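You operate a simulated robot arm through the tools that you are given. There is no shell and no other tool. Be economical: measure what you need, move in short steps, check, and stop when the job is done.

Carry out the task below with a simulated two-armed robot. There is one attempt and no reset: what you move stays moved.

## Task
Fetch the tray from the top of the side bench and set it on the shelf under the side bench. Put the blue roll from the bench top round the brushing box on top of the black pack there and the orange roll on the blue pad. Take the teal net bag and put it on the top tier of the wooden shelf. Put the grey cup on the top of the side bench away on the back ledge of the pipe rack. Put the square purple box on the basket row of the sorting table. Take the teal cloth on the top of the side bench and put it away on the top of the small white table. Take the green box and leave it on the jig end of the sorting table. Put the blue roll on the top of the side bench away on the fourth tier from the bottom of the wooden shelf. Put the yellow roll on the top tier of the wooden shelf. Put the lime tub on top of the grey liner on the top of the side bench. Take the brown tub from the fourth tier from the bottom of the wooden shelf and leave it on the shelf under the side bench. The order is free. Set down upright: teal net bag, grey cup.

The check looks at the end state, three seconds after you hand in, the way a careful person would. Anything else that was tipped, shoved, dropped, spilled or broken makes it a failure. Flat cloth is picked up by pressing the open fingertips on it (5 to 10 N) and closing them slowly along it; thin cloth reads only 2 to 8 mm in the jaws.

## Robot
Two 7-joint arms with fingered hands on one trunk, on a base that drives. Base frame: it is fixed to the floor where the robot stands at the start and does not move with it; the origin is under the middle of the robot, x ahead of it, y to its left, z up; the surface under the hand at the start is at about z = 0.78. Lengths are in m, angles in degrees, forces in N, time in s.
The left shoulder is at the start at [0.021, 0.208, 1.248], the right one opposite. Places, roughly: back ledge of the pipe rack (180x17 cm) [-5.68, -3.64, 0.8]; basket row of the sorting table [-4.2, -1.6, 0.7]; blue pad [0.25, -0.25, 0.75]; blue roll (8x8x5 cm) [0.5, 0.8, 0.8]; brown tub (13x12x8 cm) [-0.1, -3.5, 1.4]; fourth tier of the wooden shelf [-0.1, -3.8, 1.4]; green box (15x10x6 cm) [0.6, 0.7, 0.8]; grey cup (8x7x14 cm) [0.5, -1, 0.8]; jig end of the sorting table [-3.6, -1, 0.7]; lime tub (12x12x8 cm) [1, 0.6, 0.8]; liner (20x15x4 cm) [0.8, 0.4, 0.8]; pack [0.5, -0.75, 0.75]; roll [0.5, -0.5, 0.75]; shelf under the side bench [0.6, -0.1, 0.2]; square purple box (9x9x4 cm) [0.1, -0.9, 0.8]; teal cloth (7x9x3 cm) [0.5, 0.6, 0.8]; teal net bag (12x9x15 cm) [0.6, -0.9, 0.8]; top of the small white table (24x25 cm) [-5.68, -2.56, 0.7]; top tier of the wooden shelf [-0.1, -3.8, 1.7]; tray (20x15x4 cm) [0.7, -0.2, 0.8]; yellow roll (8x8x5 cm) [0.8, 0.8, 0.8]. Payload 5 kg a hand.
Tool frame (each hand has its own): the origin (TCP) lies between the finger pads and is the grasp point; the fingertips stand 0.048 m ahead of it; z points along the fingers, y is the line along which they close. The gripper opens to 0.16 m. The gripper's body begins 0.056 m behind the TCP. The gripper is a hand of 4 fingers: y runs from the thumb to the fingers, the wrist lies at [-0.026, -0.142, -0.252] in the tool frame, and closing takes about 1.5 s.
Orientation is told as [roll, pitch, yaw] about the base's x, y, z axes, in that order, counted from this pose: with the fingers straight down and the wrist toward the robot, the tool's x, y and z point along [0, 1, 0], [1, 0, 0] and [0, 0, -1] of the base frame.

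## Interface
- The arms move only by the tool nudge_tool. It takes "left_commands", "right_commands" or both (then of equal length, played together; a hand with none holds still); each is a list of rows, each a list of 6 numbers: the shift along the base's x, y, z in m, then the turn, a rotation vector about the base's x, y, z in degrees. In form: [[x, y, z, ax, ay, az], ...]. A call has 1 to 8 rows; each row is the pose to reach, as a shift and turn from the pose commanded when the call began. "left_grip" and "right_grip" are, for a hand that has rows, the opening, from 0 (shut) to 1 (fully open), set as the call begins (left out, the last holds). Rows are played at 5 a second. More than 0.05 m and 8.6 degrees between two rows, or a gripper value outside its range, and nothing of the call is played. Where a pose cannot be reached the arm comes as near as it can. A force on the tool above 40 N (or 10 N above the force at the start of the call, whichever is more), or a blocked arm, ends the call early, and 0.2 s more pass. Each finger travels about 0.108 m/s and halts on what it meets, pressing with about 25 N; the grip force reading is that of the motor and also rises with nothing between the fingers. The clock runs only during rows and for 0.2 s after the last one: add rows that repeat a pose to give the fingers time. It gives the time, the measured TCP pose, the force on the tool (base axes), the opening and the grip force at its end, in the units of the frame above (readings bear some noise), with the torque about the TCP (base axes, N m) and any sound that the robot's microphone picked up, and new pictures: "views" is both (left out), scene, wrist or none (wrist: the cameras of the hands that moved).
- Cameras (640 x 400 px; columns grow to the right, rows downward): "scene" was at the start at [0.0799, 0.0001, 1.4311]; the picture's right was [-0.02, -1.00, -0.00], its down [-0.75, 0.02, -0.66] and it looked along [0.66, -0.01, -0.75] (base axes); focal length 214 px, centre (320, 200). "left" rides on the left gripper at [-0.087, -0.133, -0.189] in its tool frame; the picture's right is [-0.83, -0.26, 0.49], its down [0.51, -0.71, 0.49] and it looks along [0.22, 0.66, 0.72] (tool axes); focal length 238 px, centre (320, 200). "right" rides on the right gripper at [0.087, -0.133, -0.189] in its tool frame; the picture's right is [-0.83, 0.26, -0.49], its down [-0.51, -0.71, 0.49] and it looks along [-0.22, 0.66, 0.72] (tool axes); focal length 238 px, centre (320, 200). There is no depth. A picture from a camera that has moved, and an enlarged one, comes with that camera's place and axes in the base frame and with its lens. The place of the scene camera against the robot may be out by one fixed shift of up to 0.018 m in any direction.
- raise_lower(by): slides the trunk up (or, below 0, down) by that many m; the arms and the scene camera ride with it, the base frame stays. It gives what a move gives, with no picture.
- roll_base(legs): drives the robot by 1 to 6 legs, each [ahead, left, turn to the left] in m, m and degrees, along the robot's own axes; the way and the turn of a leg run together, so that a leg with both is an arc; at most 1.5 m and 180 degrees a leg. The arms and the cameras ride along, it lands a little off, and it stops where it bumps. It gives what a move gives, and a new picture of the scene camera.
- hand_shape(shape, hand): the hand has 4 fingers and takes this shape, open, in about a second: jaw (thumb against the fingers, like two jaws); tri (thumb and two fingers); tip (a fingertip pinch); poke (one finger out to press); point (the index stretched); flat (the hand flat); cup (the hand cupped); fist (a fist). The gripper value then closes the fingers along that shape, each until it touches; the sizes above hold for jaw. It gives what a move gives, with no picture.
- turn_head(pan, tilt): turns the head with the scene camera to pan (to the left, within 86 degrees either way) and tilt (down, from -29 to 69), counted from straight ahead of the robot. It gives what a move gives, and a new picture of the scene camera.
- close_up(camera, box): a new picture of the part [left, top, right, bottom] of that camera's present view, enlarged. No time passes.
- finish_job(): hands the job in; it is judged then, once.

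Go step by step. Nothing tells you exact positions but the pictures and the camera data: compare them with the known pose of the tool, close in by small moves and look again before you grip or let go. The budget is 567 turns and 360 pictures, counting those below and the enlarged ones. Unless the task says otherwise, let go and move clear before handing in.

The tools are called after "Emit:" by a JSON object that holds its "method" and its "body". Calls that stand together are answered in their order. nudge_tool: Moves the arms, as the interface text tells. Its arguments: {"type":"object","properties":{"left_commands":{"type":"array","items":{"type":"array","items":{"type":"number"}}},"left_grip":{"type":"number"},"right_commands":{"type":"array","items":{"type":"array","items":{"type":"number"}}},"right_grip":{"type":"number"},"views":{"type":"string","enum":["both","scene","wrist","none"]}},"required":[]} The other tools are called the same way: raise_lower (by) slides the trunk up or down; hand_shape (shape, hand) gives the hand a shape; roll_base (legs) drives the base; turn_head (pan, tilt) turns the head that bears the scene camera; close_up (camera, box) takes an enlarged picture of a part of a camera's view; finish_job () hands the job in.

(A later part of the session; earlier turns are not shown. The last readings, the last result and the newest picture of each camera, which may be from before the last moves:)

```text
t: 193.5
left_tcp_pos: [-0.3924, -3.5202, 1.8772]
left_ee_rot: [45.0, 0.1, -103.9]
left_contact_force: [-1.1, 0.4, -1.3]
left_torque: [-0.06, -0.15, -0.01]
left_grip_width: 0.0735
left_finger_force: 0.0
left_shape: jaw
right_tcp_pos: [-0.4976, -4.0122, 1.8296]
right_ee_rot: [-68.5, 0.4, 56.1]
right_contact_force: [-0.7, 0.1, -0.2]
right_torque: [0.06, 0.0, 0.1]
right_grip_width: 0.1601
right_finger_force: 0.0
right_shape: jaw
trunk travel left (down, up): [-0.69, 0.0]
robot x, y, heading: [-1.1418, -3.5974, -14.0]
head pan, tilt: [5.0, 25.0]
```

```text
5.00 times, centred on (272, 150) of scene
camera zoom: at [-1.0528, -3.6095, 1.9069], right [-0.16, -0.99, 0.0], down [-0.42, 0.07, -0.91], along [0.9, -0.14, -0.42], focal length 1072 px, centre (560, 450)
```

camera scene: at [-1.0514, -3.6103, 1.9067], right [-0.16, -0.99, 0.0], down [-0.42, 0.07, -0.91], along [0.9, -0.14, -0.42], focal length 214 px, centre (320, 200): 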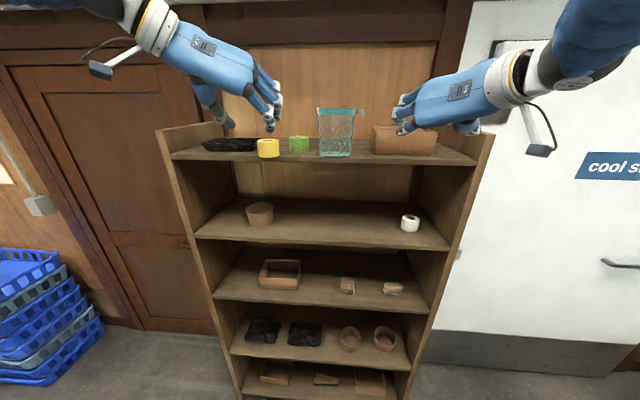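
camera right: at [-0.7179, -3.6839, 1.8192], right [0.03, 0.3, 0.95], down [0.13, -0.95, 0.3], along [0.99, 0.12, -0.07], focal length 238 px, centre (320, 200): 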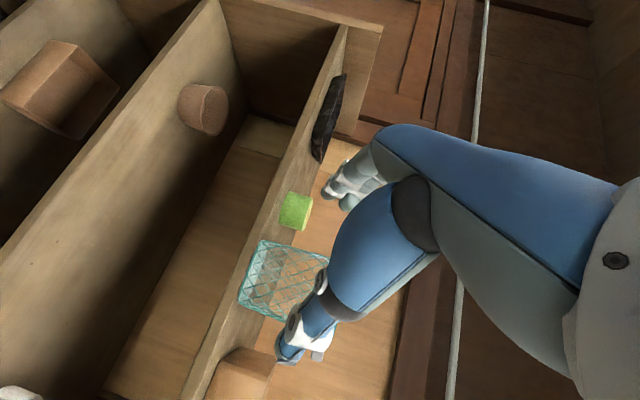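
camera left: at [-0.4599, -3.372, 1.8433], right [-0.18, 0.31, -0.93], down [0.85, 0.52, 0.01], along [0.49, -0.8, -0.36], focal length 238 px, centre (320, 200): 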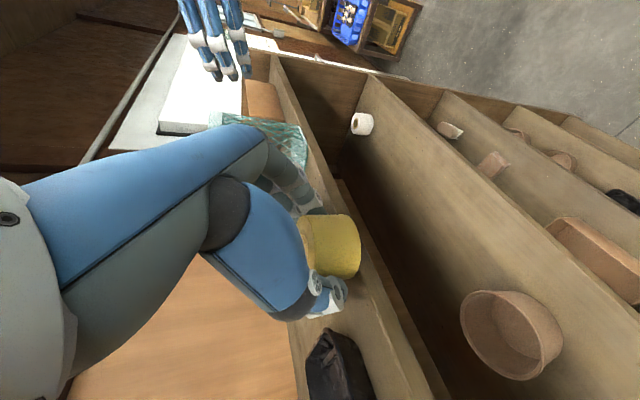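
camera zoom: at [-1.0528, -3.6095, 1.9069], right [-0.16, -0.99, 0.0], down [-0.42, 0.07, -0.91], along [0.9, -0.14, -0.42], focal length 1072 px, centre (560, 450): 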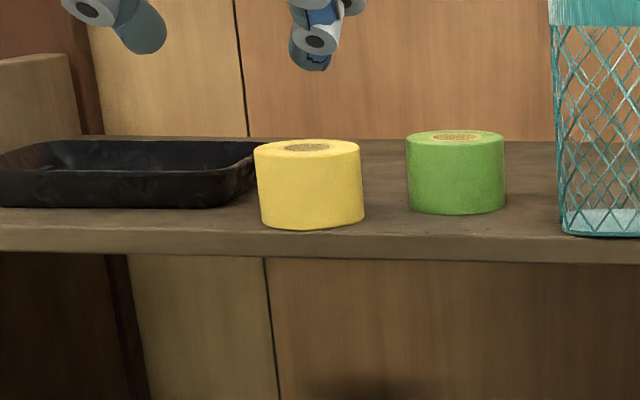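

The yellow roll is now fully on the tier. Next is the brown tub on the 4th tier: I'll back off, flatten the left hand (about 20° tilt, yaw +20°) and lower the trunk.

Emit:
{"method": "roll_base", "body": {"legs": [[-0.35, 0, 0]]}}

Emit:
{"method": "nudge_tool", "body": {"left_commands": [[0, 0, 0, -1.9, -7.7, 0], [0, 0, 0, -3.8, -15.5, 0], [0, 0, 0, -5.7, -23.2, 0]], "left_grip": 1, "views": "none"}}

Emit:
{"method": "nudge_tool", "body": {"left_commands": [[0, 0, 0, 0, 0, 7], [0, 0, 0, 0, 0, 14], [0, 0, 0, 0, 0, 20]], "views": "none"}}

Emit:
{"method": "raise_lower", "body": {"by": -0.36}}

Emit:
{"method": "turn_head", "body": {"pan": 0, "tilt": 15}}

```text
t: 195.7
left_tcp_pos: [-0.7057, -3.4389, 1.8738]
left_ee_rot: [44.9, 0.1, -103.5]
left_contact_force: [0.5, 0.1, -0.2]
left_torque: [-0.02, 0.07, -0.02]
left_grip_width: 0.0734
left_finger_force: 0.2
left_shape: jaw
right_tcp_pos: [-0.8089, -3.9316, 1.8256]
right_ee_rot: [-68.2, 0.6, 56.6]
right_contact_force: [1.3, -0.6, -0.1]
right_torque: [-0.01, 0.01, -0.02]
right_grip_width: 0.1599
right_finger_force: 0.0
right_shape: jaw
trunk travel left (down, up): [-0.69, 0.0]
robot x, y, heading: [-1.4605, -3.5171, -13.8]
head pan, tilt: [5.0, 25.0]
camera scene: at [-1.3671, -3.5322, 1.9063], right [-0.15, -0.99, 0.0], down [-0.42, 0.06, -0.91], along [0.9, -0.14, -0.42], focal length 214 px, centre (320, 200)
```

scene: 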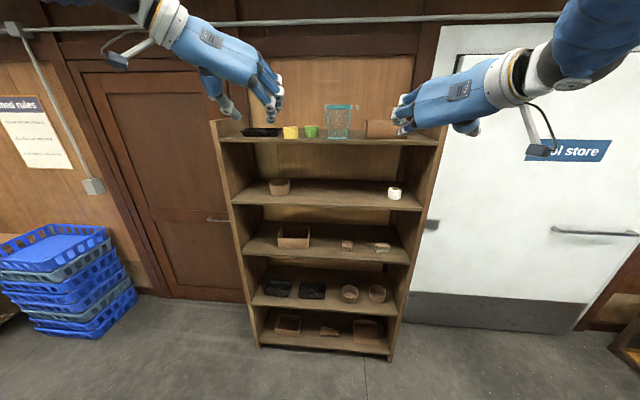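

```text
t: 196.5
left_tcp_pos: [-0.7111, -3.4384, 1.8768]
left_ee_rot: [69.1, -0.1, -103.6]
left_contact_force: [-0.1, -0.5, 1.0]
left_torque: [0.03, 0.07, -0.01]
left_grip_width: 0.1596
left_finger_force: 0.1
left_shape: jaw
right_tcp_pos: [-0.8135, -3.9303, 1.8283]
right_ee_rot: [-68.4, 0.6, 56.6]
right_contact_force: [-0.1, 0.3, 0.1]
right_torque: [-0.03, -0.01, -0.02]
right_grip_width: 0.1598
right_finger_force: 0.1
right_shape: jaw
trunk travel left (down, up): [-0.69, 0.0]
robot x, y, heading: [-1.4622, -3.5194, -13.7]
head pan, tilt: [5.0, 25.0]
```

```text
t: 197.3
left_tcp_pos: [-0.7101, -3.4389, 1.8757]
left_ee_rot: [69.0, 0.4, -83.6]
left_contact_force: [1.6, 0.6, 5.5]
left_torque: [-0.1, 0.46, 0.09]
left_grip_width: 0.16
left_finger_force: 0.0
left_shape: jaw
left hand out of reach, approached as far as the arm can: row 2
right_tcp_pos: [-0.8116, -3.9303, 1.8282]
right_ee_rot: [-68.3, 0.5, 56.6]
right_contact_force: [-0.5, -0.1, -0.6]
right_torque: [0.0, 0.0, 0.01]
right_grip_width: 0.1598
right_finger_force: 0.0
right_shape: jaw
trunk travel left (down, up): [-0.69, 0.0]
robot x, y, heading: [-1.4615, -3.5153, -13.3]
head pan, tilt: [5.0, 25.0]
```

```text
t: 200.8
left_tcp_pos: [-0.7108, -3.4398, 1.5152]
left_ee_rot: [69.0, -0.1, -83.5]
left_contact_force: [0.7, 0.5, 0.0]
left_torque: [-0.03, 0.02, -0.02]
left_grip_width: 0.1599
left_finger_force: 0.1
left_shape: jaw
right_tcp_pos: [-0.8131, -3.9314, 1.4674]
right_ee_rot: [-68.4, 0.6, 56.6]
right_contact_force: [0.3, 0.3, 0.1]
right_torque: [0.0, 0.01, 0.0]
right_grip_width: 0.1598
right_finger_force: 0.0
right_shape: jaw
trunk travel left (down, up): [-0.33, 0.36]
robot x, y, heading: [-1.4634, -3.516, -13.9]
head pan, tilt: [5.0, 25.0]
```

```text
t: 201.5
left_tcp_pos: [-0.7102, -3.4393, 1.516]
left_ee_rot: [69.0, 0.0, -83.5]
left_contact_force: [0.0, 0.0, 0.2]
left_torque: [0.01, -0.02, -0.01]
left_grip_width: 0.1597
left_finger_force: 0.0
left_shape: jaw
right_tcp_pos: [-0.8121, -3.9303, 1.4691]
right_ee_rot: [-68.5, 0.5, 56.6]
right_contact_force: [-0.3, 0.5, 0.7]
right_torque: [-0.03, 0.0, 0.01]
right_grip_width: 0.1596
right_finger_force: 0.1
right_shape: jaw
trunk travel left (down, up): [-0.33, 0.36]
robot x, y, heading: [-1.4643, -3.5191, -13.8]
head pan, tilt: [0.0, 15.0]
camera scene: at [-1.371, -3.5395, 1.5628], right [-0.24, -0.97, 0.0], down [-0.25, 0.06, -0.97], along [0.94, -0.23, -0.26], focal length 214 px, centre (320, 200)
```

scene: 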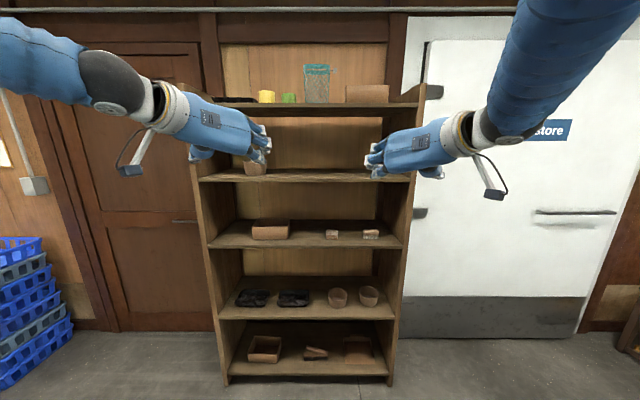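

Emit:
{"method": "close_up", "body": {"camera": "left", "box": [0, 0, 640, 400]}}

Emit:
{"method": "close_up", "body": {"camera": "right", "box": [0, 0, 640, 400]}}

```text
1.00 times, centred on (320, 200) of left (not enlarged: the box is as wide or as high as the picture)
camera zoom: at [-0.9308, -3.3304, 1.5025], right [0.12, 0.27, -0.95], down [0.56, 0.78, 0.3], along [0.82, -0.57, -0.06], focal length 238 px, centre (320, 200)
```

zoom: 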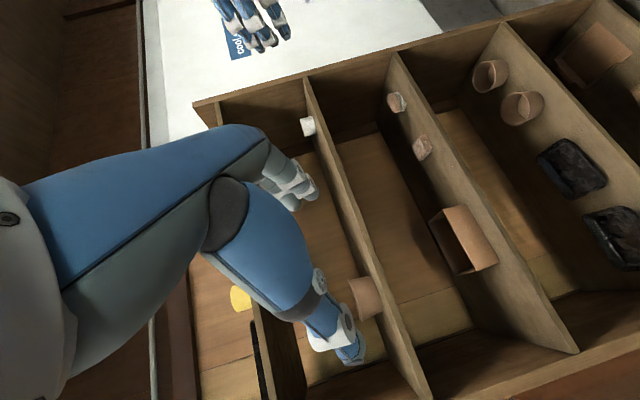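

```text
1.00 times, centred on (320, 200) of right (not enlarged: the box is as wide or as high as the picture)
camera zoom: at [-1.0592, -3.9287, 1.4585], right [0.03, 0.3, 0.95], down [0.15, -0.94, 0.3], along [0.99, 0.13, -0.07], focal length 238 px, centre (320, 200)
```

zoom: 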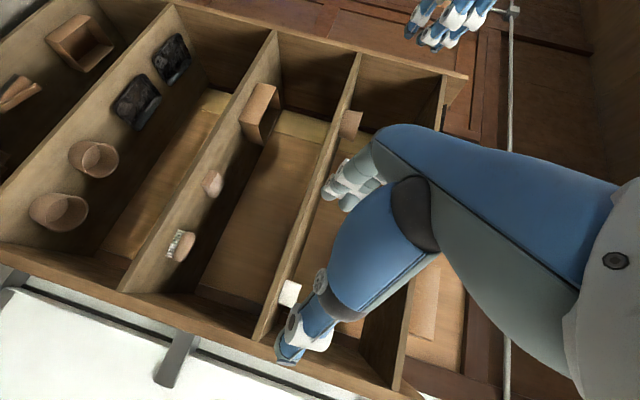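

Triangulating both wrist views puts the tub at [-0.156, -3.477] on the 4th tier. I'll drive in 0.3 m and align the left hand in front of it.

Emit:
{"method": "roll_base", "body": {"legs": [[0.3, 0, 0]]}}

Emit:
{"method": "nudge_tool", "body": {"left_commands": [[0, 0, -0.04, 0, 0, 0], [0.01, 0.003, -0.07, 0, 0, 0]]}}

```text
t: 203.6
left_tcp_pos: [-0.4204, -3.5112, 1.5154]
left_ee_rot: [69.0, 0.0, -83.7]
left_contact_force: [-0.1, -0.6, 0.5]
left_torque: [0.03, -0.03, 0.02]
left_grip_width: 0.1599
left_finger_force: 0.1
left_shape: jaw
right_tcp_pos: [-0.5238, -4.0031, 1.4672]
right_ee_rot: [-68.3, 0.6, 56.3]
right_contact_force: [1.4, -0.3, -0.4]
right_torque: [-0.03, 0.03, 0.0]
right_grip_width: 0.1597
right_finger_force: 0.1
right_shape: jaw
trunk travel left (down, up): [-0.33, 0.36]
robot x, y, heading: [-1.1727, -3.5899, -13.8]
head pan, tilt: [0.0, 15.0]
camera scene: at [-1.0804, -3.6109, 1.5628], right [-0.24, -0.97, 0.0], down [-0.25, 0.06, -0.97], along [0.94, -0.23, -0.26], focal length 214 px, centre (320, 200)
```

scene: 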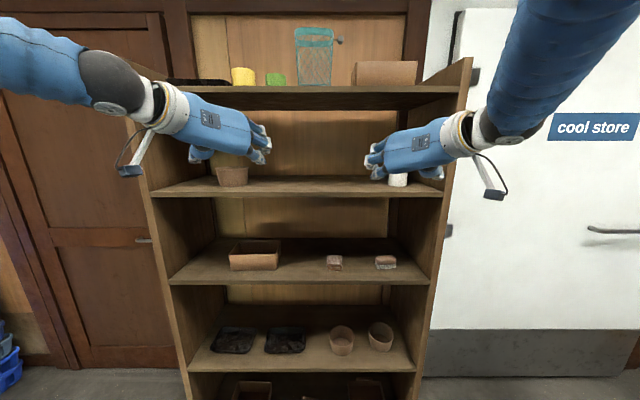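

```text
t: 204.2
left_tcp_pos: [-0.4079, -3.5088, 1.4454]
left_ee_rot: [69.0, -0.1, -83.7]
left_contact_force: [1.5, -0.1, 0.9]
left_torque: [0.01, 0.1, 0.01]
left_grip_width: 0.1597
left_finger_force: 0.1
left_shape: jaw
right_tcp_pos: [-0.5209, -4.002, 1.4657]
right_ee_rot: [-68.2, 0.6, 56.5]
right_contact_force: [1.1, 0.0, -0.5]
right_torque: [-0.03, 0.01, -0.06]
right_grip_width: 0.1598
right_finger_force: 0.1
right_shape: jaw
trunk travel left (down, up): [-0.33, 0.36]
robot x, y, heading: [-1.1712, -3.5839, -13.7]
head pan, tilt: [0.0, 15.0]
camera scene: at [-1.0783, -3.6105, 1.5626], right [-0.24, -0.97, 0.0], down [-0.25, 0.06, -0.97], along [0.94, -0.23, -0.26], focal length 214 px, centre (320, 200)
camera left: at [-0.6282, -3.3989, 1.4329], right [0.12, 0.27, -0.95], down [0.56, 0.78, 0.29], along [0.82, -0.57, -0.06], focal length 238 px, centre (320, 200)
```

scene: 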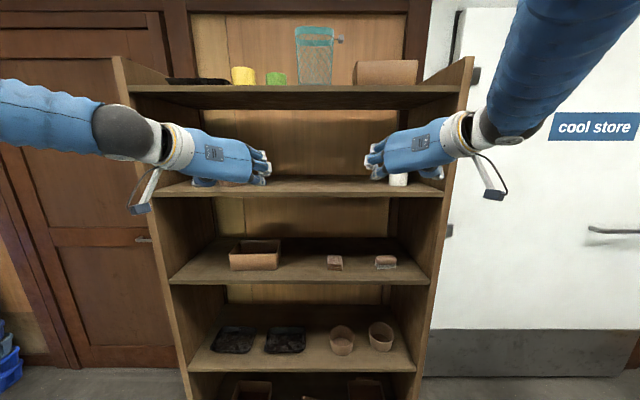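
left: 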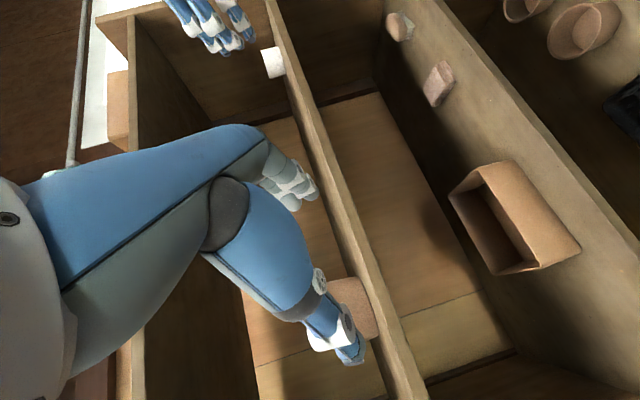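

Emit:
{"method": "nudge_tool", "body": {"left_commands": [[0.045, 0.005, -0.004, 0, 0, 0], [0.09, 0.01, -0.008, 0, 0, 0], [0.135, 0.015, -0.012, 0, 0, 0]], "views": "wrist"}}

Emit:
{"method": "close_up", "body": {"camera": "scene", "box": [140, 90, 332, 220]}}

```text
t: 205.0
left_tcp_pos: [-0.2721, -3.4935, 1.433]
left_ee_rot: [68.8, 0.0, -83.7]
left_contact_force: [0.7, -0.5, 0.5]
left_torque: [0.0, 0.01, -0.01]
left_grip_width: 0.1596
left_finger_force: 0.0
left_shape: jaw
right_tcp_pos: [-0.5213, -4.0038, 1.4658]
right_ee_rot: [-68.3, 0.6, 56.6]
right_contact_force: [1.0, 0.1, -0.3]
right_torque: [-0.05, -0.05, -0.04]
right_grip_width: 0.1599
right_finger_force: 0.0
right_shape: jaw
trunk travel left (down, up): [-0.33, 0.36]
robot x, y, heading: [-1.1746, -3.5916, -13.7]
head pan, tilt: [0.0, 15.0]
camera left: at [-0.4939, -3.3851, 1.4205], right [0.12, 0.27, -0.95], down [0.56, 0.78, 0.29], along [0.82, -0.57, -0.06], focal length 238 px, centre (320, 200)
```

left: 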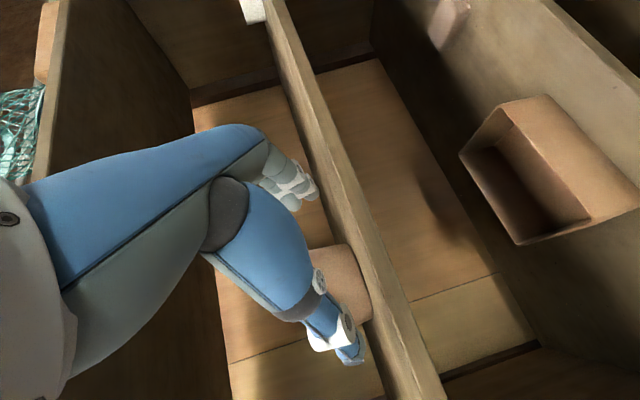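

```text
3.08 times, centred on (236, 155) of scene
camera zoom: at [-1.0792, -3.611, 1.5627], right [-0.24, -0.97, 0.0], down [-0.25, 0.06, -0.97], along [0.94, -0.23, -0.26], focal length 660 px, centre (578, 338)
```

zoom: 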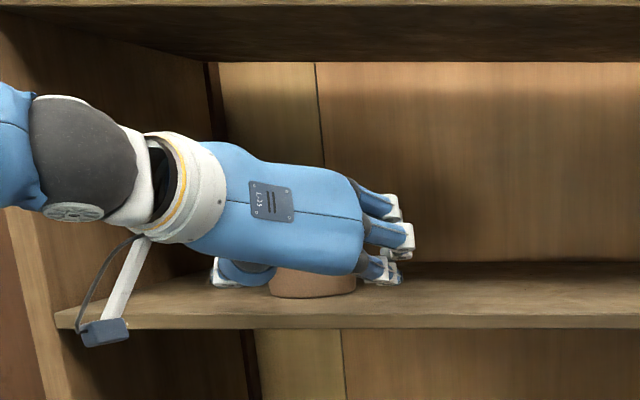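

Emit:
{"method": "nudge_tool", "body": {"left_commands": [[0.04, 0.0045, 0, 0, 0, 0], [0.08, 0.009, 0, 0, 0, 0], [0.1, 0.011, 0, 0, 0, 0]], "views": "wrist"}}

Emit:
{"method": "nudge_tool", "body": {"left_commands": [[0, 0, 0, 0, 0, 0], [0, 0, 0, 0, 0, 0], [0, 0, 0, 0, 0, 0], [0, 0, 0, 0, 0, 0]], "left_grip": 0.4, "views": "none"}}

Emit:
{"method": "close_up", "body": {"camera": "scene", "box": [140, 90, 332, 220]}}

```text
t: 205.8
left_tcp_pos: [-0.1757, -3.4846, 1.4342]
left_ee_rot: [69.1, -0.1, -83.7]
left_contact_force: [-0.2, -0.9, 0.1]
left_torque: [0.05, -0.03, 0.1]
left_grip_width: 0.1599
left_finger_force: 0.0
left_shape: jaw
right_tcp_pos: [-0.5244, -4.0052, 1.4681]
right_ee_rot: [-68.4, 0.4, 56.4]
right_contact_force: [-0.3, 0.1, 0.4]
right_torque: [0.0, -0.01, 0.0]
right_grip_width: 0.1599
right_finger_force: 0.2
right_shape: jaw
trunk travel left (down, up): [-0.33, 0.36]
robot x, y, heading: [-1.1668, -3.5855, -13.8]
head pan, tilt: [0.0, 15.0]
camera left: at [-0.3956, -3.3758, 1.4216], right [0.13, 0.27, -0.95], down [0.56, 0.78, 0.3], along [0.82, -0.57, -0.05], focal length 238 px, centre (320, 200)
```

left: 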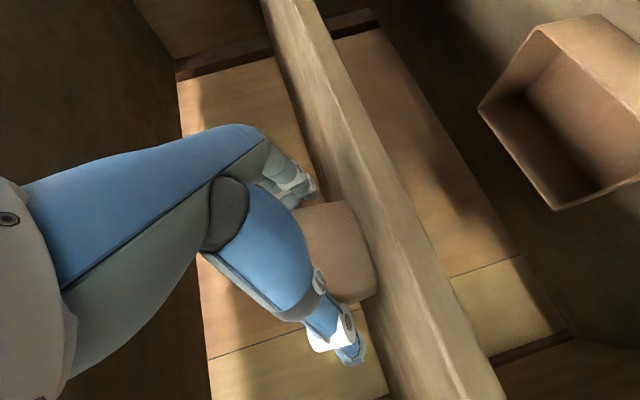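

```text
t: 206.8
left_tcp_pos: [-0.1741, -3.483, 1.4335]
left_ee_rot: [68.9, 0.1, -83.7]
left_contact_force: [0.3, -0.5, 0.0]
left_torque: [-0.01, 0.0, 0.01]
left_grip_width: 0.1042
left_finger_force: 24.8
left_shape: jaw
right_tcp_pos: [-0.5244, -4.0044, 1.4677]
right_ee_rot: [-68.3, 0.5, 56.3]
right_contact_force: [-0.6, -0.4, 0.6]
right_torque: [-0.04, 0.0, 0.03]
right_grip_width: 0.1599
right_finger_force: 0.1
right_shape: jaw
trunk travel left (down, up): [-0.33, 0.36]
robot x, y, heading: [-1.1716, -3.5883, -13.6]
head pan, tilt: [0.0, 15.0]
```

```text
3.08 times, centred on (236, 155) of scene
camera zoom: at [-1.0807, -3.6109, 1.5628], right [-0.24, -0.97, 0.0], down [-0.25, 0.06, -0.97], along [0.94, -0.23, -0.26], focal length 660 px, centre (578, 338)
```

zoom: 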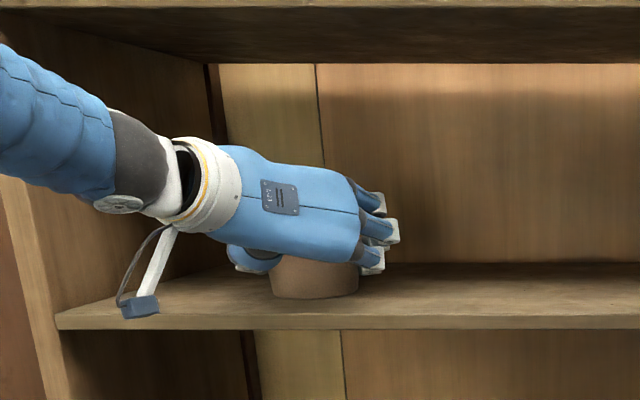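

The tub is gripped at 10.4 cm. I'll lift 4 cm and back out with the base.

Emit:
{"method": "nudge_tool", "body": {"left_commands": [[0, 0, 0.015, 0, 0, 0], [0, 0, 0.03, 0, 0, 0], [0, 0, 0.045, 0, 0, 0]], "views": "wrist"}}

Emit:
{"method": "roll_base", "body": {"legs": [[-0.5, 0, 0]]}}

```text
t: 207.6
left_tcp_pos: [-0.176, -3.4827, 1.4798]
left_ee_rot: [68.9, 0.0, -83.7]
left_contact_force: [-0.8, -1.4, -1.3]
left_torque: [0.04, -0.02, 0.01]
left_grip_width: 0.1042
left_finger_force: 24.9
left_shape: jaw
right_tcp_pos: [-0.5235, -4.0034, 1.4669]
right_ee_rot: [-68.3, 0.6, 56.4]
right_contact_force: [-0.3, -0.6, 0.4]
right_torque: [0.01, -0.04, 0.04]
right_grip_width: 0.1598
right_finger_force: 0.1
right_shape: jaw
trunk travel left (down, up): [-0.33, 0.36]
robot x, y, heading: [-1.1741, -3.5881, -13.8]
head pan, tilt: [0.0, 15.0]
camera left: at [-0.3959, -3.3738, 1.4674], right [0.12, 0.27, -0.95], down [0.56, 0.78, 0.3], along [0.82, -0.57, -0.06], focal length 238 px, centre (320, 200)
```

left: 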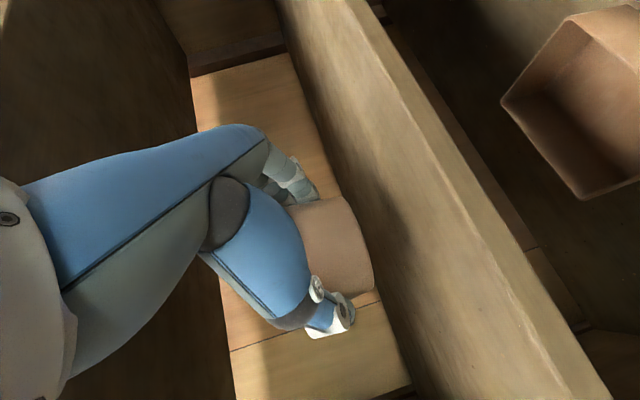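

```text
t: 210.6
left_tcp_pos: [-0.6719, -3.3477, 1.4802]
left_ee_rot: [68.8, 0.0, -82.6]
left_contact_force: [-0.2, -0.5, -0.6]
left_torque: [0.0, 0.06, 0.0]
left_grip_width: 0.1043
left_finger_force: 24.5
left_shape: jaw
right_tcp_pos: [-1.0119, -3.8752, 1.4682]
right_ee_rot: [-68.4, 0.6, 57.4]
right_contact_force: [-0.3, 0.2, 0.0]
right_torque: [0.0, -0.02, 0.02]
right_grip_width: 0.1597
right_finger_force: 0.1
right_shape: jaw
trunk travel left (down, up): [-0.33, 0.36]
robot x, y, heading: [-1.6678, -3.4688, -12.8]
head pan, tilt: [0.0, 15.0]
camera scene: at [-1.5754, -3.4919, 1.5628], right [-0.22, -0.98, 0.0], down [-0.25, 0.06, -0.97], along [0.94, -0.21, -0.26], focal length 214 px, centre (320, 200)
```

scene: 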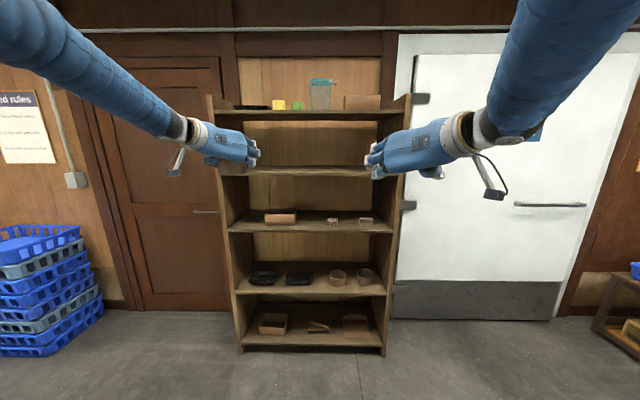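

The tub is out. I'll drive back left to the bench and then lower the trunk.

Emit:
{"method": "roll_base", "body": {"legs": [[0, 1.3, -0.7], [0, 1.3, -0.5], [0, 1.26, 0]]}}

Emit:
{"method": "raise_lower", "body": {"by": -0.33}}

Emit:
{"method": "turn_head", "body": {"pan": 10, "tilt": 40}}

```text
t: 229.2
left_tcp_pos: [0.2426, 0.4014, 1.4806]
left_ee_rot: [68.9, 0.0, -83.6]
left_contact_force: [-0.2, 0.2, -0.2]
left_torque: [-0.04, 0.04, -0.06]
left_grip_width: 0.1039
left_finger_force: 25.5
left_shape: jaw
right_tcp_pos: [-0.105, -0.1207, 1.4676]
right_ee_rot: [-68.2, 0.7, 56.5]
right_contact_force: [-1.6, -0.1, -0.6]
right_torque: [-0.01, 0.01, -0.02]
right_grip_width: 0.1601
right_finger_force: 0.1
right_shape: jaw
trunk travel left (down, up): [-0.33, 0.36]
robot x, y, heading: [-0.759, 0.2956, -13.7]
head pan, tilt: [0.0, 15.0]
camera scene: at [-0.663, 0.2722, 1.5628], right [-0.24, -0.97, 0.0], down [-0.25, 0.06, -0.97], along [0.94, -0.23, -0.26], focal length 214 px, centre (320, 200)
```

scene: 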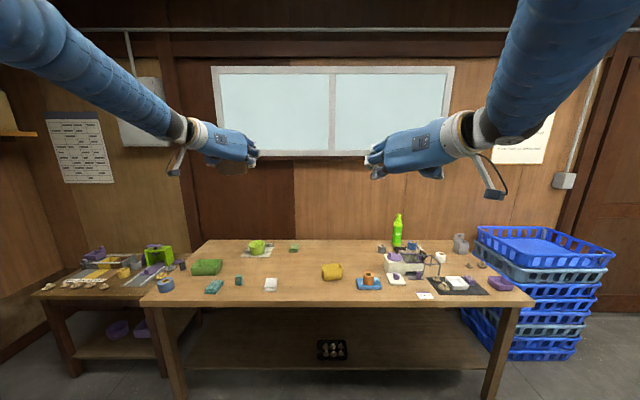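

```text
t: 232.5
left_tcp_pos: [0.2426, 0.401, 1.1503]
left_ee_rot: [68.9, 0.1, -83.6]
left_contact_force: [-0.1, -0.2, -0.4]
left_torque: [-0.05, 0.04, -0.01]
left_grip_width: 0.1041
left_finger_force: 25.1
left_shape: jaw
right_tcp_pos: [-0.106, -0.1207, 1.1378]
right_ee_rot: [-68.4, 0.5, 56.5]
right_contact_force: [0.4, 0.3, -1.3]
right_torque: [-0.01, -0.01, 0.0]
right_grip_width: 0.16
right_finger_force: 0.0
right_shape: jaw
trunk travel left (down, up): [0.0, 0.69]
robot x, y, heading: [-0.7557, 0.298, -13.7]
head pan, tilt: [0.0, 15.0]
```

```text
t: 233.4
left_tcp_pos: [0.243, 0.4016, 1.1499]
left_ee_rot: [68.9, 0.0, -83.6]
left_contact_force: [0.1, -0.3, -0.8]
left_torque: [-0.03, 0.04, -0.02]
left_grip_width: 0.1043
left_finger_force: 24.7
left_shape: jaw
right_tcp_pos: [-0.1058, -0.1215, 1.1373]
right_ee_rot: [-68.4, 0.6, 56.4]
right_contact_force: [0.2, 0.0, -0.3]
right_torque: [-0.01, 0.0, -0.03]
right_grip_width: 0.1598
right_finger_force: 0.0
right_shape: jaw
trunk travel left (down, up): [0.0, 0.69]
robot x, y, heading: [-0.755, 0.2943, -13.7]
head pan, tilt: [10.0, 40.0]
camera scene: at [-0.6691, 0.2886, 1.1934], right [-0.07, -1.0, 0.0], down [-0.64, 0.04, -0.77], along [0.76, -0.05, -0.64], focal length 214 px, centre (320, 200)
```

scene: 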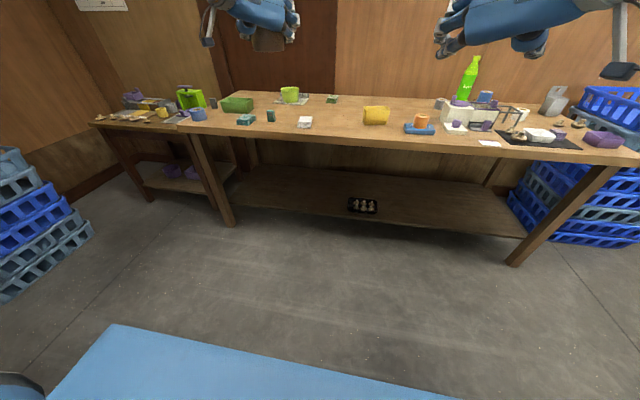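

I'll draw the tub back and lower it in front of the bench.

Emit:
{"method": "nudge_tool", "body": {"left_commands": [[-0.045, 0.011, 0, 0, 0, 0], [-0.09, 0.022, 0, 0, 0, 0], [-0.135, 0.033, 0, 0, 0, 0], [-0.175, 0.043, -0.02, 0, 0, 0], [-0.2, 0.049, -0.06, 0, 0, 0], [-0.21, 0.051, -0.108, 0, 0, 0], [-0.21, 0.051, -0.157, 0, 0, 0], [-0.21, 0.051, -0.206, 0, 0, 0]], "views": "none"}}

Emit:
{"method": "nudge_tool", "body": {"left_commands": [[0, 0, -0.048, 0, 0, 0], [0, 0, -0.096, 0, 0, 0], [0, 0, -0.144, 0, 0, 0], [0, 0, -0.192, 0, 0, 0], [0, 0, -0.24, 0, 0, 0], [0, 0, -0.288, 0, 0, 0], [0, 0, -0.336, 0, 0, 0]], "views": "none"}}

Emit:
{"method": "nudge_tool", "body": {"left_commands": [[0, 0, -0.048, 0, 0, 0], [0, 0, -0.096, 0, 0, 0], [0, 0, -0.144, 0, 0, 0], [0, 0, -0.192, 0, 0, 0], [0, 0, -0.24, 0, 0, 0], [0, 0, -0.288, 0, 0, 0]]}}

```text
t: 235.2
left_tcp_pos: [0.0348, 0.4545, 0.9432]
left_ee_rot: [69.0, -0.1, -83.6]
left_contact_force: [0.5, 0.1, -0.4]
left_torque: [0.01, 0.18, -0.04]
left_grip_width: 0.1041
left_finger_force: 25.4
left_shape: jaw
right_tcp_pos: [-0.1047, -0.1203, 1.1354]
right_ee_rot: [-68.3, 0.6, 56.5]
right_contact_force: [1.3, 0.1, -1.4]
right_torque: [-0.07, -0.03, -0.07]
right_grip_width: 0.16
right_finger_force: 0.0
right_shape: jaw
trunk travel left (down, up): [0.0, 0.69]
robot x, y, heading: [-0.7551, 0.2933, -13.7]
head pan, tilt: [10.0, 40.0]
```

```text
t: 236.8
left_tcp_pos: [0.0328, 0.4498, 0.6028]
left_ee_rot: [69.0, 0.0, -83.6]
left_contact_force: [1.8, 1.0, 1.0]
left_torque: [-0.02, 0.28, -0.02]
left_grip_width: 0.1038
left_finger_force: 24.8
left_shape: jaw
right_tcp_pos: [-0.1058, -0.1203, 1.1373]
right_ee_rot: [-68.2, 0.6, 56.5]
right_contact_force: [1.0, 1.0, -0.3]
right_torque: [-0.06, 0.01, -0.09]
right_grip_width: 0.1598
right_finger_force: 0.0
right_shape: jaw
trunk travel left (down, up): [0.0, 0.69]
robot x, y, heading: [-0.7551, 0.2965, -13.4]
head pan, tilt: [10.0, 40.0]
```

```text
t: 238.2
left_tcp_pos: [0.0351, 0.4491, 0.3212]
left_ee_rot: [69.0, 0.0, -83.5]
left_contact_force: [1.8, -0.7, 1.7]
left_torque: [0.01, 0.28, -0.01]
left_grip_width: 0.104
left_finger_force: 24.9
left_shape: jaw
right_tcp_pos: [-0.1065, -0.1205, 1.1365]
right_ee_rot: [-68.4, 0.5, 56.5]
right_contact_force: [0.7, 0.0, -0.8]
right_torque: [-0.05, 0.03, -0.04]
right_grip_width: 0.1601
right_finger_force: 0.0
right_shape: jaw
trunk travel left (down, up): [0.0, 0.69]
robot x, y, heading: [-0.7583, 0.2915, -13.8]
head pan, tilt: [10.0, 40.0]
camera scene: at [-0.6688, 0.2888, 1.1932], right [-0.07, -1.0, 0.0], down [-0.64, 0.04, -0.77], along [0.76, -0.05, -0.64], focal length 214 px, centre (320, 200)
camera left: at [-0.1864, 0.557, 0.3076], right [0.13, 0.27, -0.95], down [0.56, 0.78, 0.3], along [0.82, -0.57, -0.05], focal length 238 px, centre (320, 200)
```

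scene: 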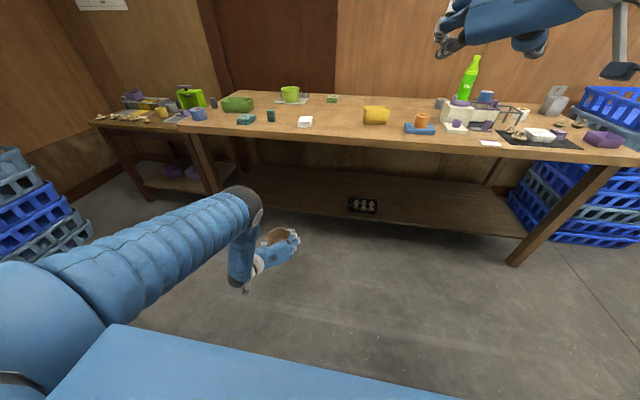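
left: 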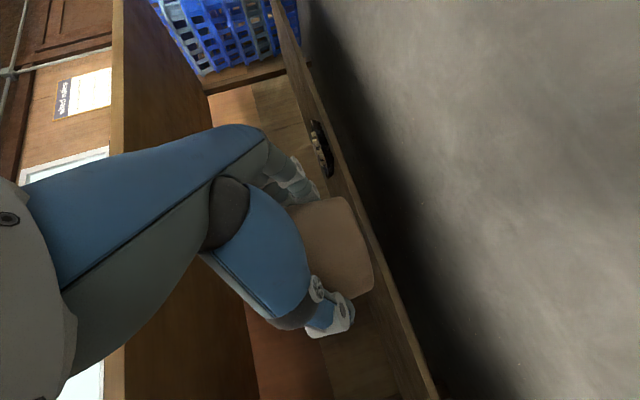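

The elbow would come near the bench edge, so I'll stretch the arm ahead first, lower a little, then drive in.

Emit:
{"method": "nudge_tool", "body": {"left_commands": [[0.044, -0.011, -0.01, 0, 0, 0], [0.087, -0.021, -0.02, 0, 0, 0], [0.131, -0.032, -0.03, 0, 0, 0], [0.15, -0.037, -0.04, 0, 0, 0]]}}

```text
t: 239.2
left_tcp_pos: [0.1782, 0.4156, 0.2811]
left_ee_rot: [68.8, 0.0, -83.5]
left_contact_force: [0.3, 0.3, -0.1]
left_torque: [0.01, 0.06, -0.01]
left_grip_width: 0.1039
left_finger_force: 25.0
left_shape: jaw
right_tcp_pos: [-0.1058, -0.1208, 1.1373]
right_ee_rot: [-68.3, 0.6, 56.5]
right_contact_force: [0.1, 0.3, 0.1]
right_torque: [-0.02, -0.01, -0.01]
right_grip_width: 0.1599
right_finger_force: 0.0
right_shape: jaw
trunk travel left (down, up): [0.0, 0.69]
robot x, y, heading: [-0.7548, 0.2943, -13.6]
head pan, tilt: [10.0, 40.0]
camera scene: at [-0.6689, 0.2888, 1.1932], right [-0.07, -1.0, 0.0], down [-0.64, 0.04, -0.77], along [0.76, -0.05, -0.64], focal length 214 px, centre (320, 200)
camera left: at [-0.0424, 0.5238, 0.2692], right [0.12, 0.27, -0.95], down [0.56, 0.78, 0.3], along [0.82, -0.57, -0.06], focal length 238 px, centre (320, 200)
```

scene: 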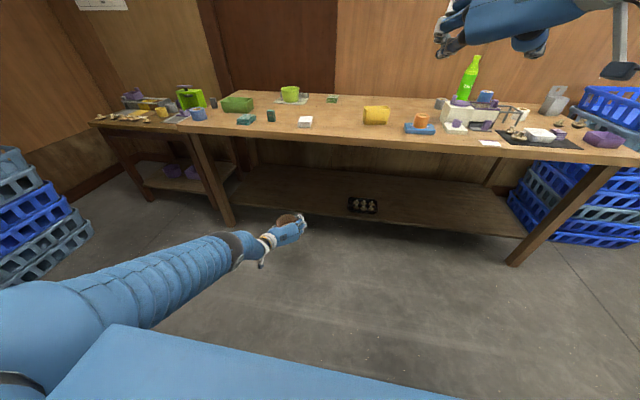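
left: 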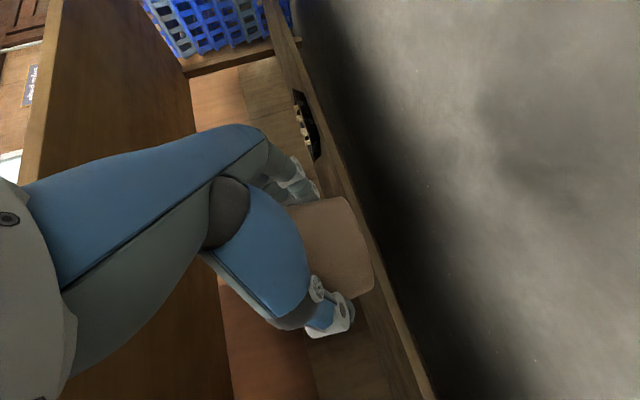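

Emit:
{"method": "roll_base", "body": {"legs": [[0.26, 0, 0]]}}

Emit:
{"method": "close_up", "body": {"camera": "left", "box": [0, 0, 640, 400]}}

Emit:
{"method": "close_up", "body": {"camera": "scene", "box": [180, 130, 400, 280]}}

```text
t: 241.0
left_tcp_pos: [0.4299, 0.3566, 0.2823]
left_ee_rot: [68.9, 0.0, -83.4]
left_contact_force: [0.6, -0.1, -0.4]
left_torque: [-0.02, 0.0, 0.01]
left_grip_width: 0.1039
left_finger_force: 25.0
left_shape: jaw
right_tcp_pos: [0.1484, -0.1789, 1.1379]
right_ee_rot: [-68.4, 0.6, 56.6]
right_contact_force: [0.2, 0.2, -0.5]
right_torque: [0.01, 0.01, -0.01]
right_grip_width: 0.1596
right_finger_force: 0.0
right_shape: jaw
trunk travel left (down, up): [0.0, 0.69]
robot x, y, heading: [-0.5077, 0.2339, -13.6]
head pan, tilt: [10.0, 40.0]
camera scene: at [-0.4168, 0.2278, 1.1932], right [-0.06, -1.0, 0.0], down [-0.64, 0.04, -0.77], along [0.76, -0.05, -0.64], focal length 214 px, centre (320, 200)
```

scene: 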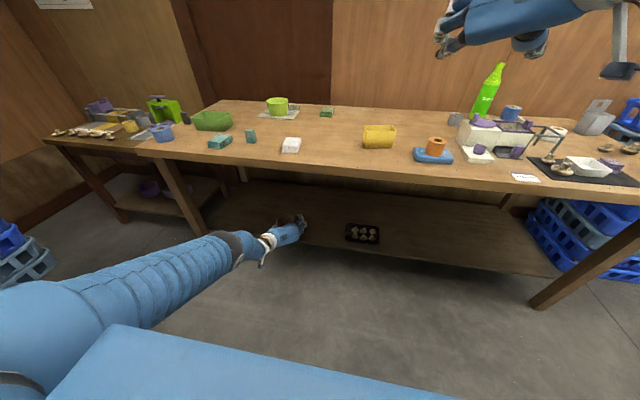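

```text
1.00 times, centred on (320, 200) of left (not enlarged: the box is as wide or as high as the picture)
camera zoom: at [0.2087, 0.4648, 0.2694], right [0.12, 0.27, -0.95], down [0.55, 0.78, 0.3], along [0.82, -0.56, -0.06], focal length 238 px, centre (320, 200)
```

zoom: 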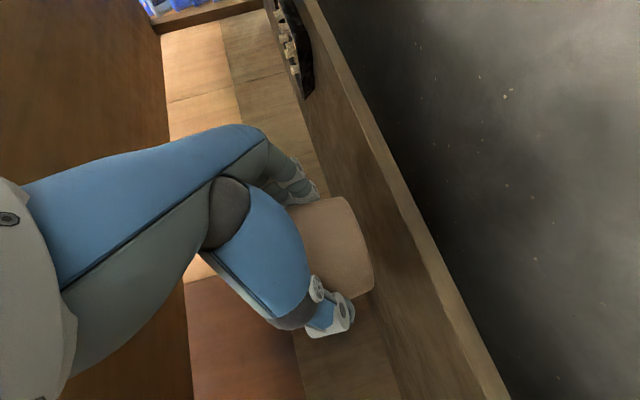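

```text
2.67 times, centred on (290, 205) of scene
camera zoom: at [-0.4168, 0.2278, 1.1932], right [-0.06, -1.0, 0.0], down [-0.64, 0.04, -0.77], along [0.76, -0.05, -0.64], focal length 572 px, centre (400, 187)
```

zoom: 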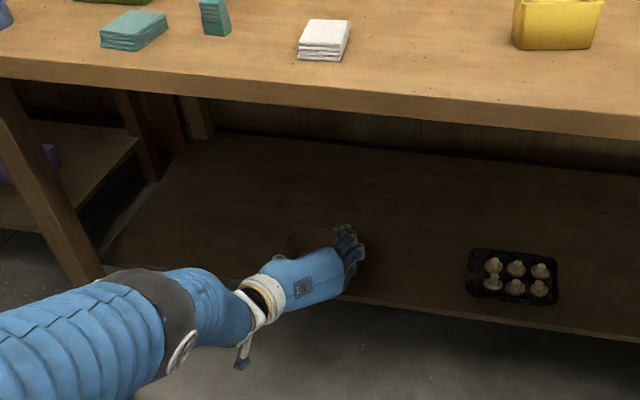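

Emit:
{"method": "roll_base", "body": {"legs": [[0.085, 0, 0]]}}

Emit:
{"method": "nudge_tool", "body": {"left_commands": [[0, 0, -0.02, 0, 0, 0], [0, 0, -0.035, 0, 0, 0]], "views": "wrist"}}

```text
t: 242.1
left_tcp_pos: [0.5113, 0.3378, 0.2813]
left_ee_rot: [68.7, 0.1, -83.4]
left_contact_force: [-0.1, 0.8, -1.9]
left_torque: [-0.01, -0.02, 0.0]
left_grip_width: 0.1042
left_finger_force: 25.0
left_shape: jaw
right_tcp_pos: [0.2284, -0.1992, 1.1363]
right_ee_rot: [-68.1, 0.6, 56.6]
right_contact_force: [0.6, -0.4, -1.0]
right_torque: [-0.01, -0.01, -0.01]
right_grip_width: 0.1598
right_finger_force: 0.1
right_shape: jaw
trunk travel left (down, up): [0.0, 0.69]
robot x, y, heading: [-0.4209, 0.2136, -13.7]
head pan, tilt: [10.0, 40.0]
camera scene: at [-0.3356, 0.2081, 1.1931], right [-0.06, -1.0, 0.0], down [-0.64, 0.04, -0.77], along [0.76, -0.05, -0.64], focal length 214 px, centre (320, 200)
```

scene: 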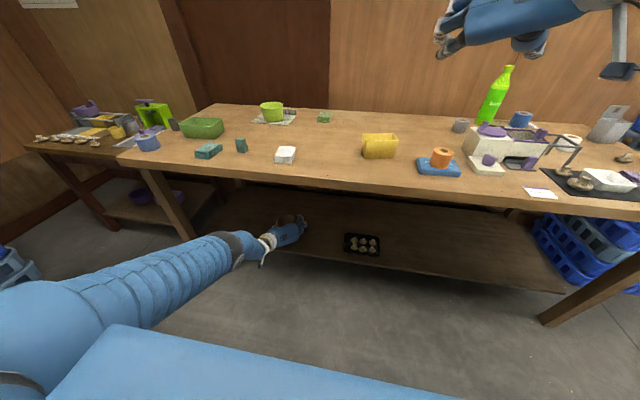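

```text
t: 242.7
left_tcp_pos: [0.4991, 0.3355, 0.2595]
left_ee_rot: [68.8, -0.1, -83.5]
left_contact_force: [0.4, -0.4, -1.8]
left_torque: [-0.02, 0.05, 0.03]
left_grip_width: 0.1038
left_finger_force: 24.6
left_shape: jaw
left hand out of reach, approached as far as the arm can: row 1, 2
right_tcp_pos: [0.2274, -0.1998, 1.1371]
right_ee_rot: [-68.3, 0.6, 56.7]
right_contact_force: [-1.0, -0.1, 0.4]
right_torque: [0.0, 0.03, -0.02]
right_grip_width: 0.1596
right_finger_force: 0.1
right_shape: jaw
trunk travel left (down, up): [0.0, 0.69]
robot x, y, heading: [-0.4238, 0.2129, -13.9]
head pan, tilt: [10.0, 40.0]
camera left: at [0.2788, 0.4435, 0.2459], right [0.12, 0.27, -0.95], down [0.56, 0.78, 0.29], along [0.82, -0.57, -0.06], focal length 238 px, centre (320, 200)
```

left: 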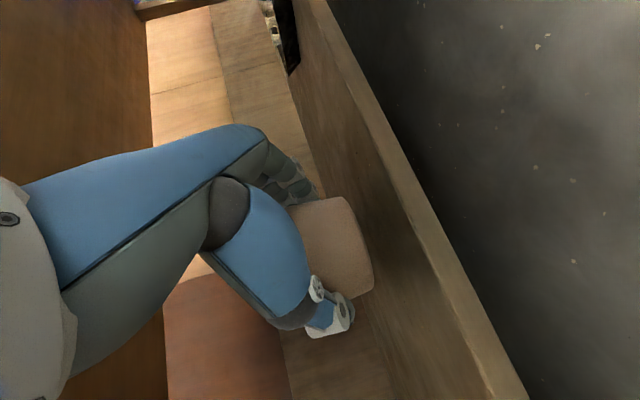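

The arm is at full stretch, so I'll drive 6 cm in and lower with a slight draw-back.

Emit:
{"method": "roll_base", "body": {"legs": [[0.06, 0, 0]]}}

Emit:
{"method": "nudge_tool", "body": {"left_commands": [[-0.015, 0.004, -0.01, 0, 0, 0], [-0.03, 0.007, -0.02, 0, 0, 0], [-0.03, 0.007, -0.028, 0, 0, 0]], "views": "wrist"}}

```text
t: 243.7
left_tcp_pos: [0.5571, 0.3228, 0.2578]
left_ee_rot: [68.8, -0.1, -83.5]
left_contact_force: [-0.4, 0.4, -1.3]
left_torque: [-0.03, -0.06, 0.0]
left_grip_width: 0.1038
left_finger_force: 25.3
left_shape: jaw
right_tcp_pos: [0.2859, -0.2119, 1.1361]
right_ee_rot: [-68.2, 0.6, 56.6]
right_contact_force: [0.7, 0.2, -1.0]
right_torque: [-0.02, -0.01, -0.01]
right_grip_width: 0.1599
right_finger_force: 0.0
right_shape: jaw
trunk travel left (down, up): [0.0, 0.69]
robot x, y, heading: [-0.3645, 0.2032, -13.6]
head pan, tilt: [10.0, 40.0]
camera scene: at [-0.2782, 0.1943, 1.1931], right [-0.06, -1.0, 0.0], down [-0.64, 0.04, -0.77], along [0.76, -0.05, -0.64], focal length 214 px, centre (320, 200)
```

scene: 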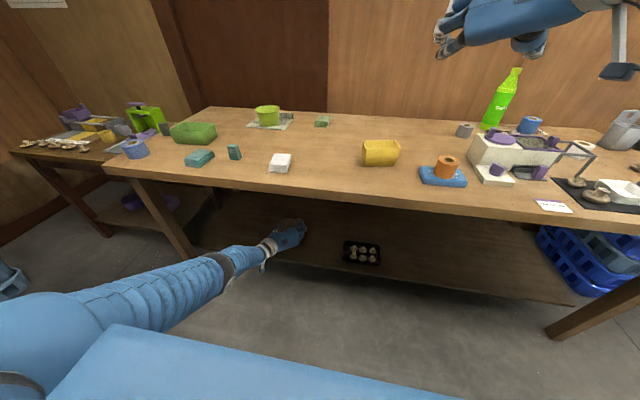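

```text
t: 244.5
left_tcp_pos: [0.5277, 0.3303, 0.2325]
left_ee_rot: [68.9, -0.1, -83.4]
left_contact_force: [-0.6, 1.8, 4.9]
left_torque: [-0.21, -0.22, 0.07]
left_grip_width: 0.104
left_finger_force: 24.9
left_shape: jaw
right_tcp_pos: [0.2848, -0.2127, 1.1365]
right_ee_rot: [-68.3, 0.5, 56.7]
right_contact_force: [0.3, 0.5, -0.5]
right_torque: [0.0, 0.01, 0.06]
right_grip_width: 0.1599
right_finger_force: 0.1
right_shape: jaw
trunk travel left (down, up): [0.0, 0.69]
robot x, y, heading: [-0.3663, 0.1981, -13.9]
head pan, tilt: [10.0, 40.0]
camera left: at [0.3074, 0.4383, 0.2192], right [0.12, 0.27, -0.95], down [0.55, 0.78, 0.3], along [0.82, -0.57, -0.06], focal length 238 px, centre (320, 200)
```

left: 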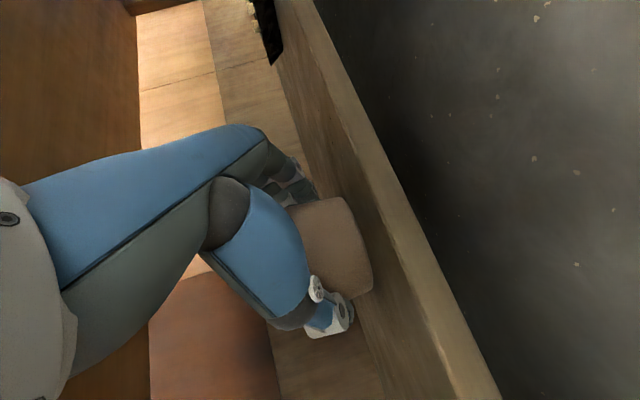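

The tub rests on the shelf. I'll open and withdraw along the pointing direction.

Emit:
{"method": "nudge_tool", "body": {"left_commands": [[0, 0, 0.001, 0, 0, 0], [0, 0, 0.001, 0, 0, 0], [0, 0, 0.001, 0, 0, 0]], "left_grip": 1, "views": "none"}}

Emit:
{"method": "nudge_tool", "body": {"left_commands": [[-0.03, -0.0035, 0.002, 0, 0, 0], [-0.06, -0.007, 0.004, 0, 0, 0], [-0.09, -0.01, 0.006, 0, 0, 0], [-0.12, -0.0135, 0.01, 0, 0, 0]], "views": "wrist"}}

Emit:
{"method": "roll_base", "body": {"legs": [[-0.35, 0, 0]]}}

Emit:
{"method": "close_up", "body": {"camera": "scene", "box": [220, 140, 420, 270]}}

```text
t: 245.3
left_tcp_pos: [0.5275, 0.3302, 0.2312]
left_ee_rot: [68.7, 0.0, -83.4]
left_contact_force: [-0.4, 0.3, -0.2]
left_torque: [0.0, 0.04, 0.0]
left_grip_width: 0.1595
left_finger_force: 0.0
left_shape: jaw
right_tcp_pos: [0.2856, -0.212, 1.1348]
right_ee_rot: [-68.2, 0.7, 56.7]
right_contact_force: [-0.4, 0.1, -0.3]
right_torque: [-0.02, 0.02, -0.01]
right_grip_width: 0.1595
right_finger_force: 0.0
right_shape: jaw
trunk travel left (down, up): [0.0, 0.69]
robot x, y, heading: [-0.3652, 0.2, -13.7]
head pan, tilt: [10.0, 40.0]
```

```text
t: 246.3
left_tcp_pos: [0.4086, 0.3137, 0.2443]
left_ee_rot: [68.9, -0.1, -83.5]
left_contact_force: [0.8, 1.4, 0.9]
left_torque: [0.02, 0.13, -0.01]
left_grip_width: 0.16
left_finger_force: 0.1
left_shape: jaw
right_tcp_pos: [0.2846, -0.212, 1.1368]
right_ee_rot: [-68.2, 0.6, 56.6]
right_contact_force: [0.8, -0.6, -0.5]
right_torque: [-0.02, 0.0, 0.06]
right_grip_width: 0.16
right_finger_force: 0.0
right_shape: jaw
trunk travel left (down, up): [0.0, 0.69]
robot x, y, heading: [-0.3657, 0.1944, -13.7]
head pan, tilt: [10.0, 40.0]
camera left: at [0.1882, 0.4216, 0.232], right [0.12, 0.27, -0.95], down [0.55, 0.78, 0.3], along [0.82, -0.56, -0.06], focal length 238 px, centre (320, 200)
```

left: 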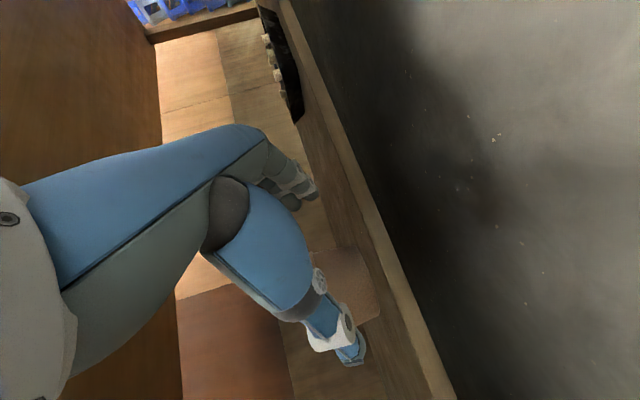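

```text
t: 248.5
left_tcp_pos: [0.0715, 0.3938, 0.2446]
left_ee_rot: [68.9, 0.0, -83.6]
left_contact_force: [0.4, 0.7, -0.3]
left_torque: [0.02, -0.03, 0.02]
left_grip_width: 0.1599
left_finger_force: 0.0
left_shape: jaw
right_tcp_pos: [-0.0532, -0.1326, 1.1364]
right_ee_rot: [-68.3, 0.6, 56.5]
right_contact_force: [-1.2, 0.1, 0.2]
right_torque: [0.03, 0.0, 0.04]
right_grip_width: 0.1598
right_finger_force: 0.1
right_shape: jaw
trunk travel left (down, up): [0.0, 0.69]
robot x, y, heading: [-0.7003, 0.2831, -13.9]
head pan, tilt: [10.0, 40.0]
camera scene: at [-0.6176, 0.2762, 1.1934], right [-0.06, -1.0, 0.0], down [-0.64, 0.04, -0.77], along [0.76, -0.05, -0.64], focal length 214 px, centre (320, 200)
```

scene: 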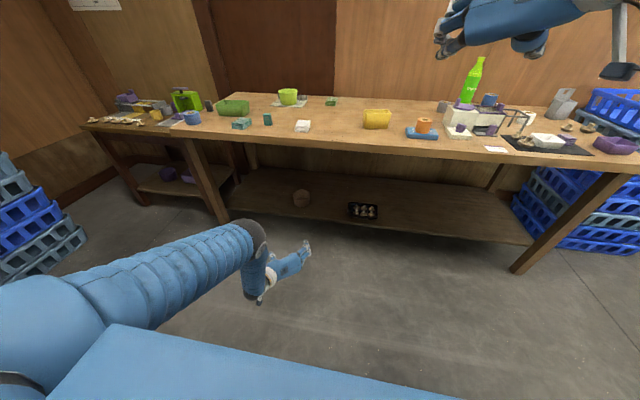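

```text
3.08 times, centred on (320, 205) of scene
camera zoom: at [-0.6176, 0.2762, 1.1934], right [-0.06, -1.0, 0.0], down [-0.64, 0.04, -0.77], along [0.76, -0.05, -0.64], focal length 660 px, centre (320, 185)
```

zoom: 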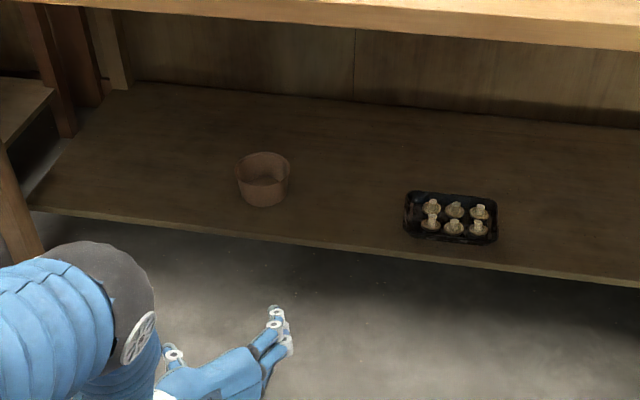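

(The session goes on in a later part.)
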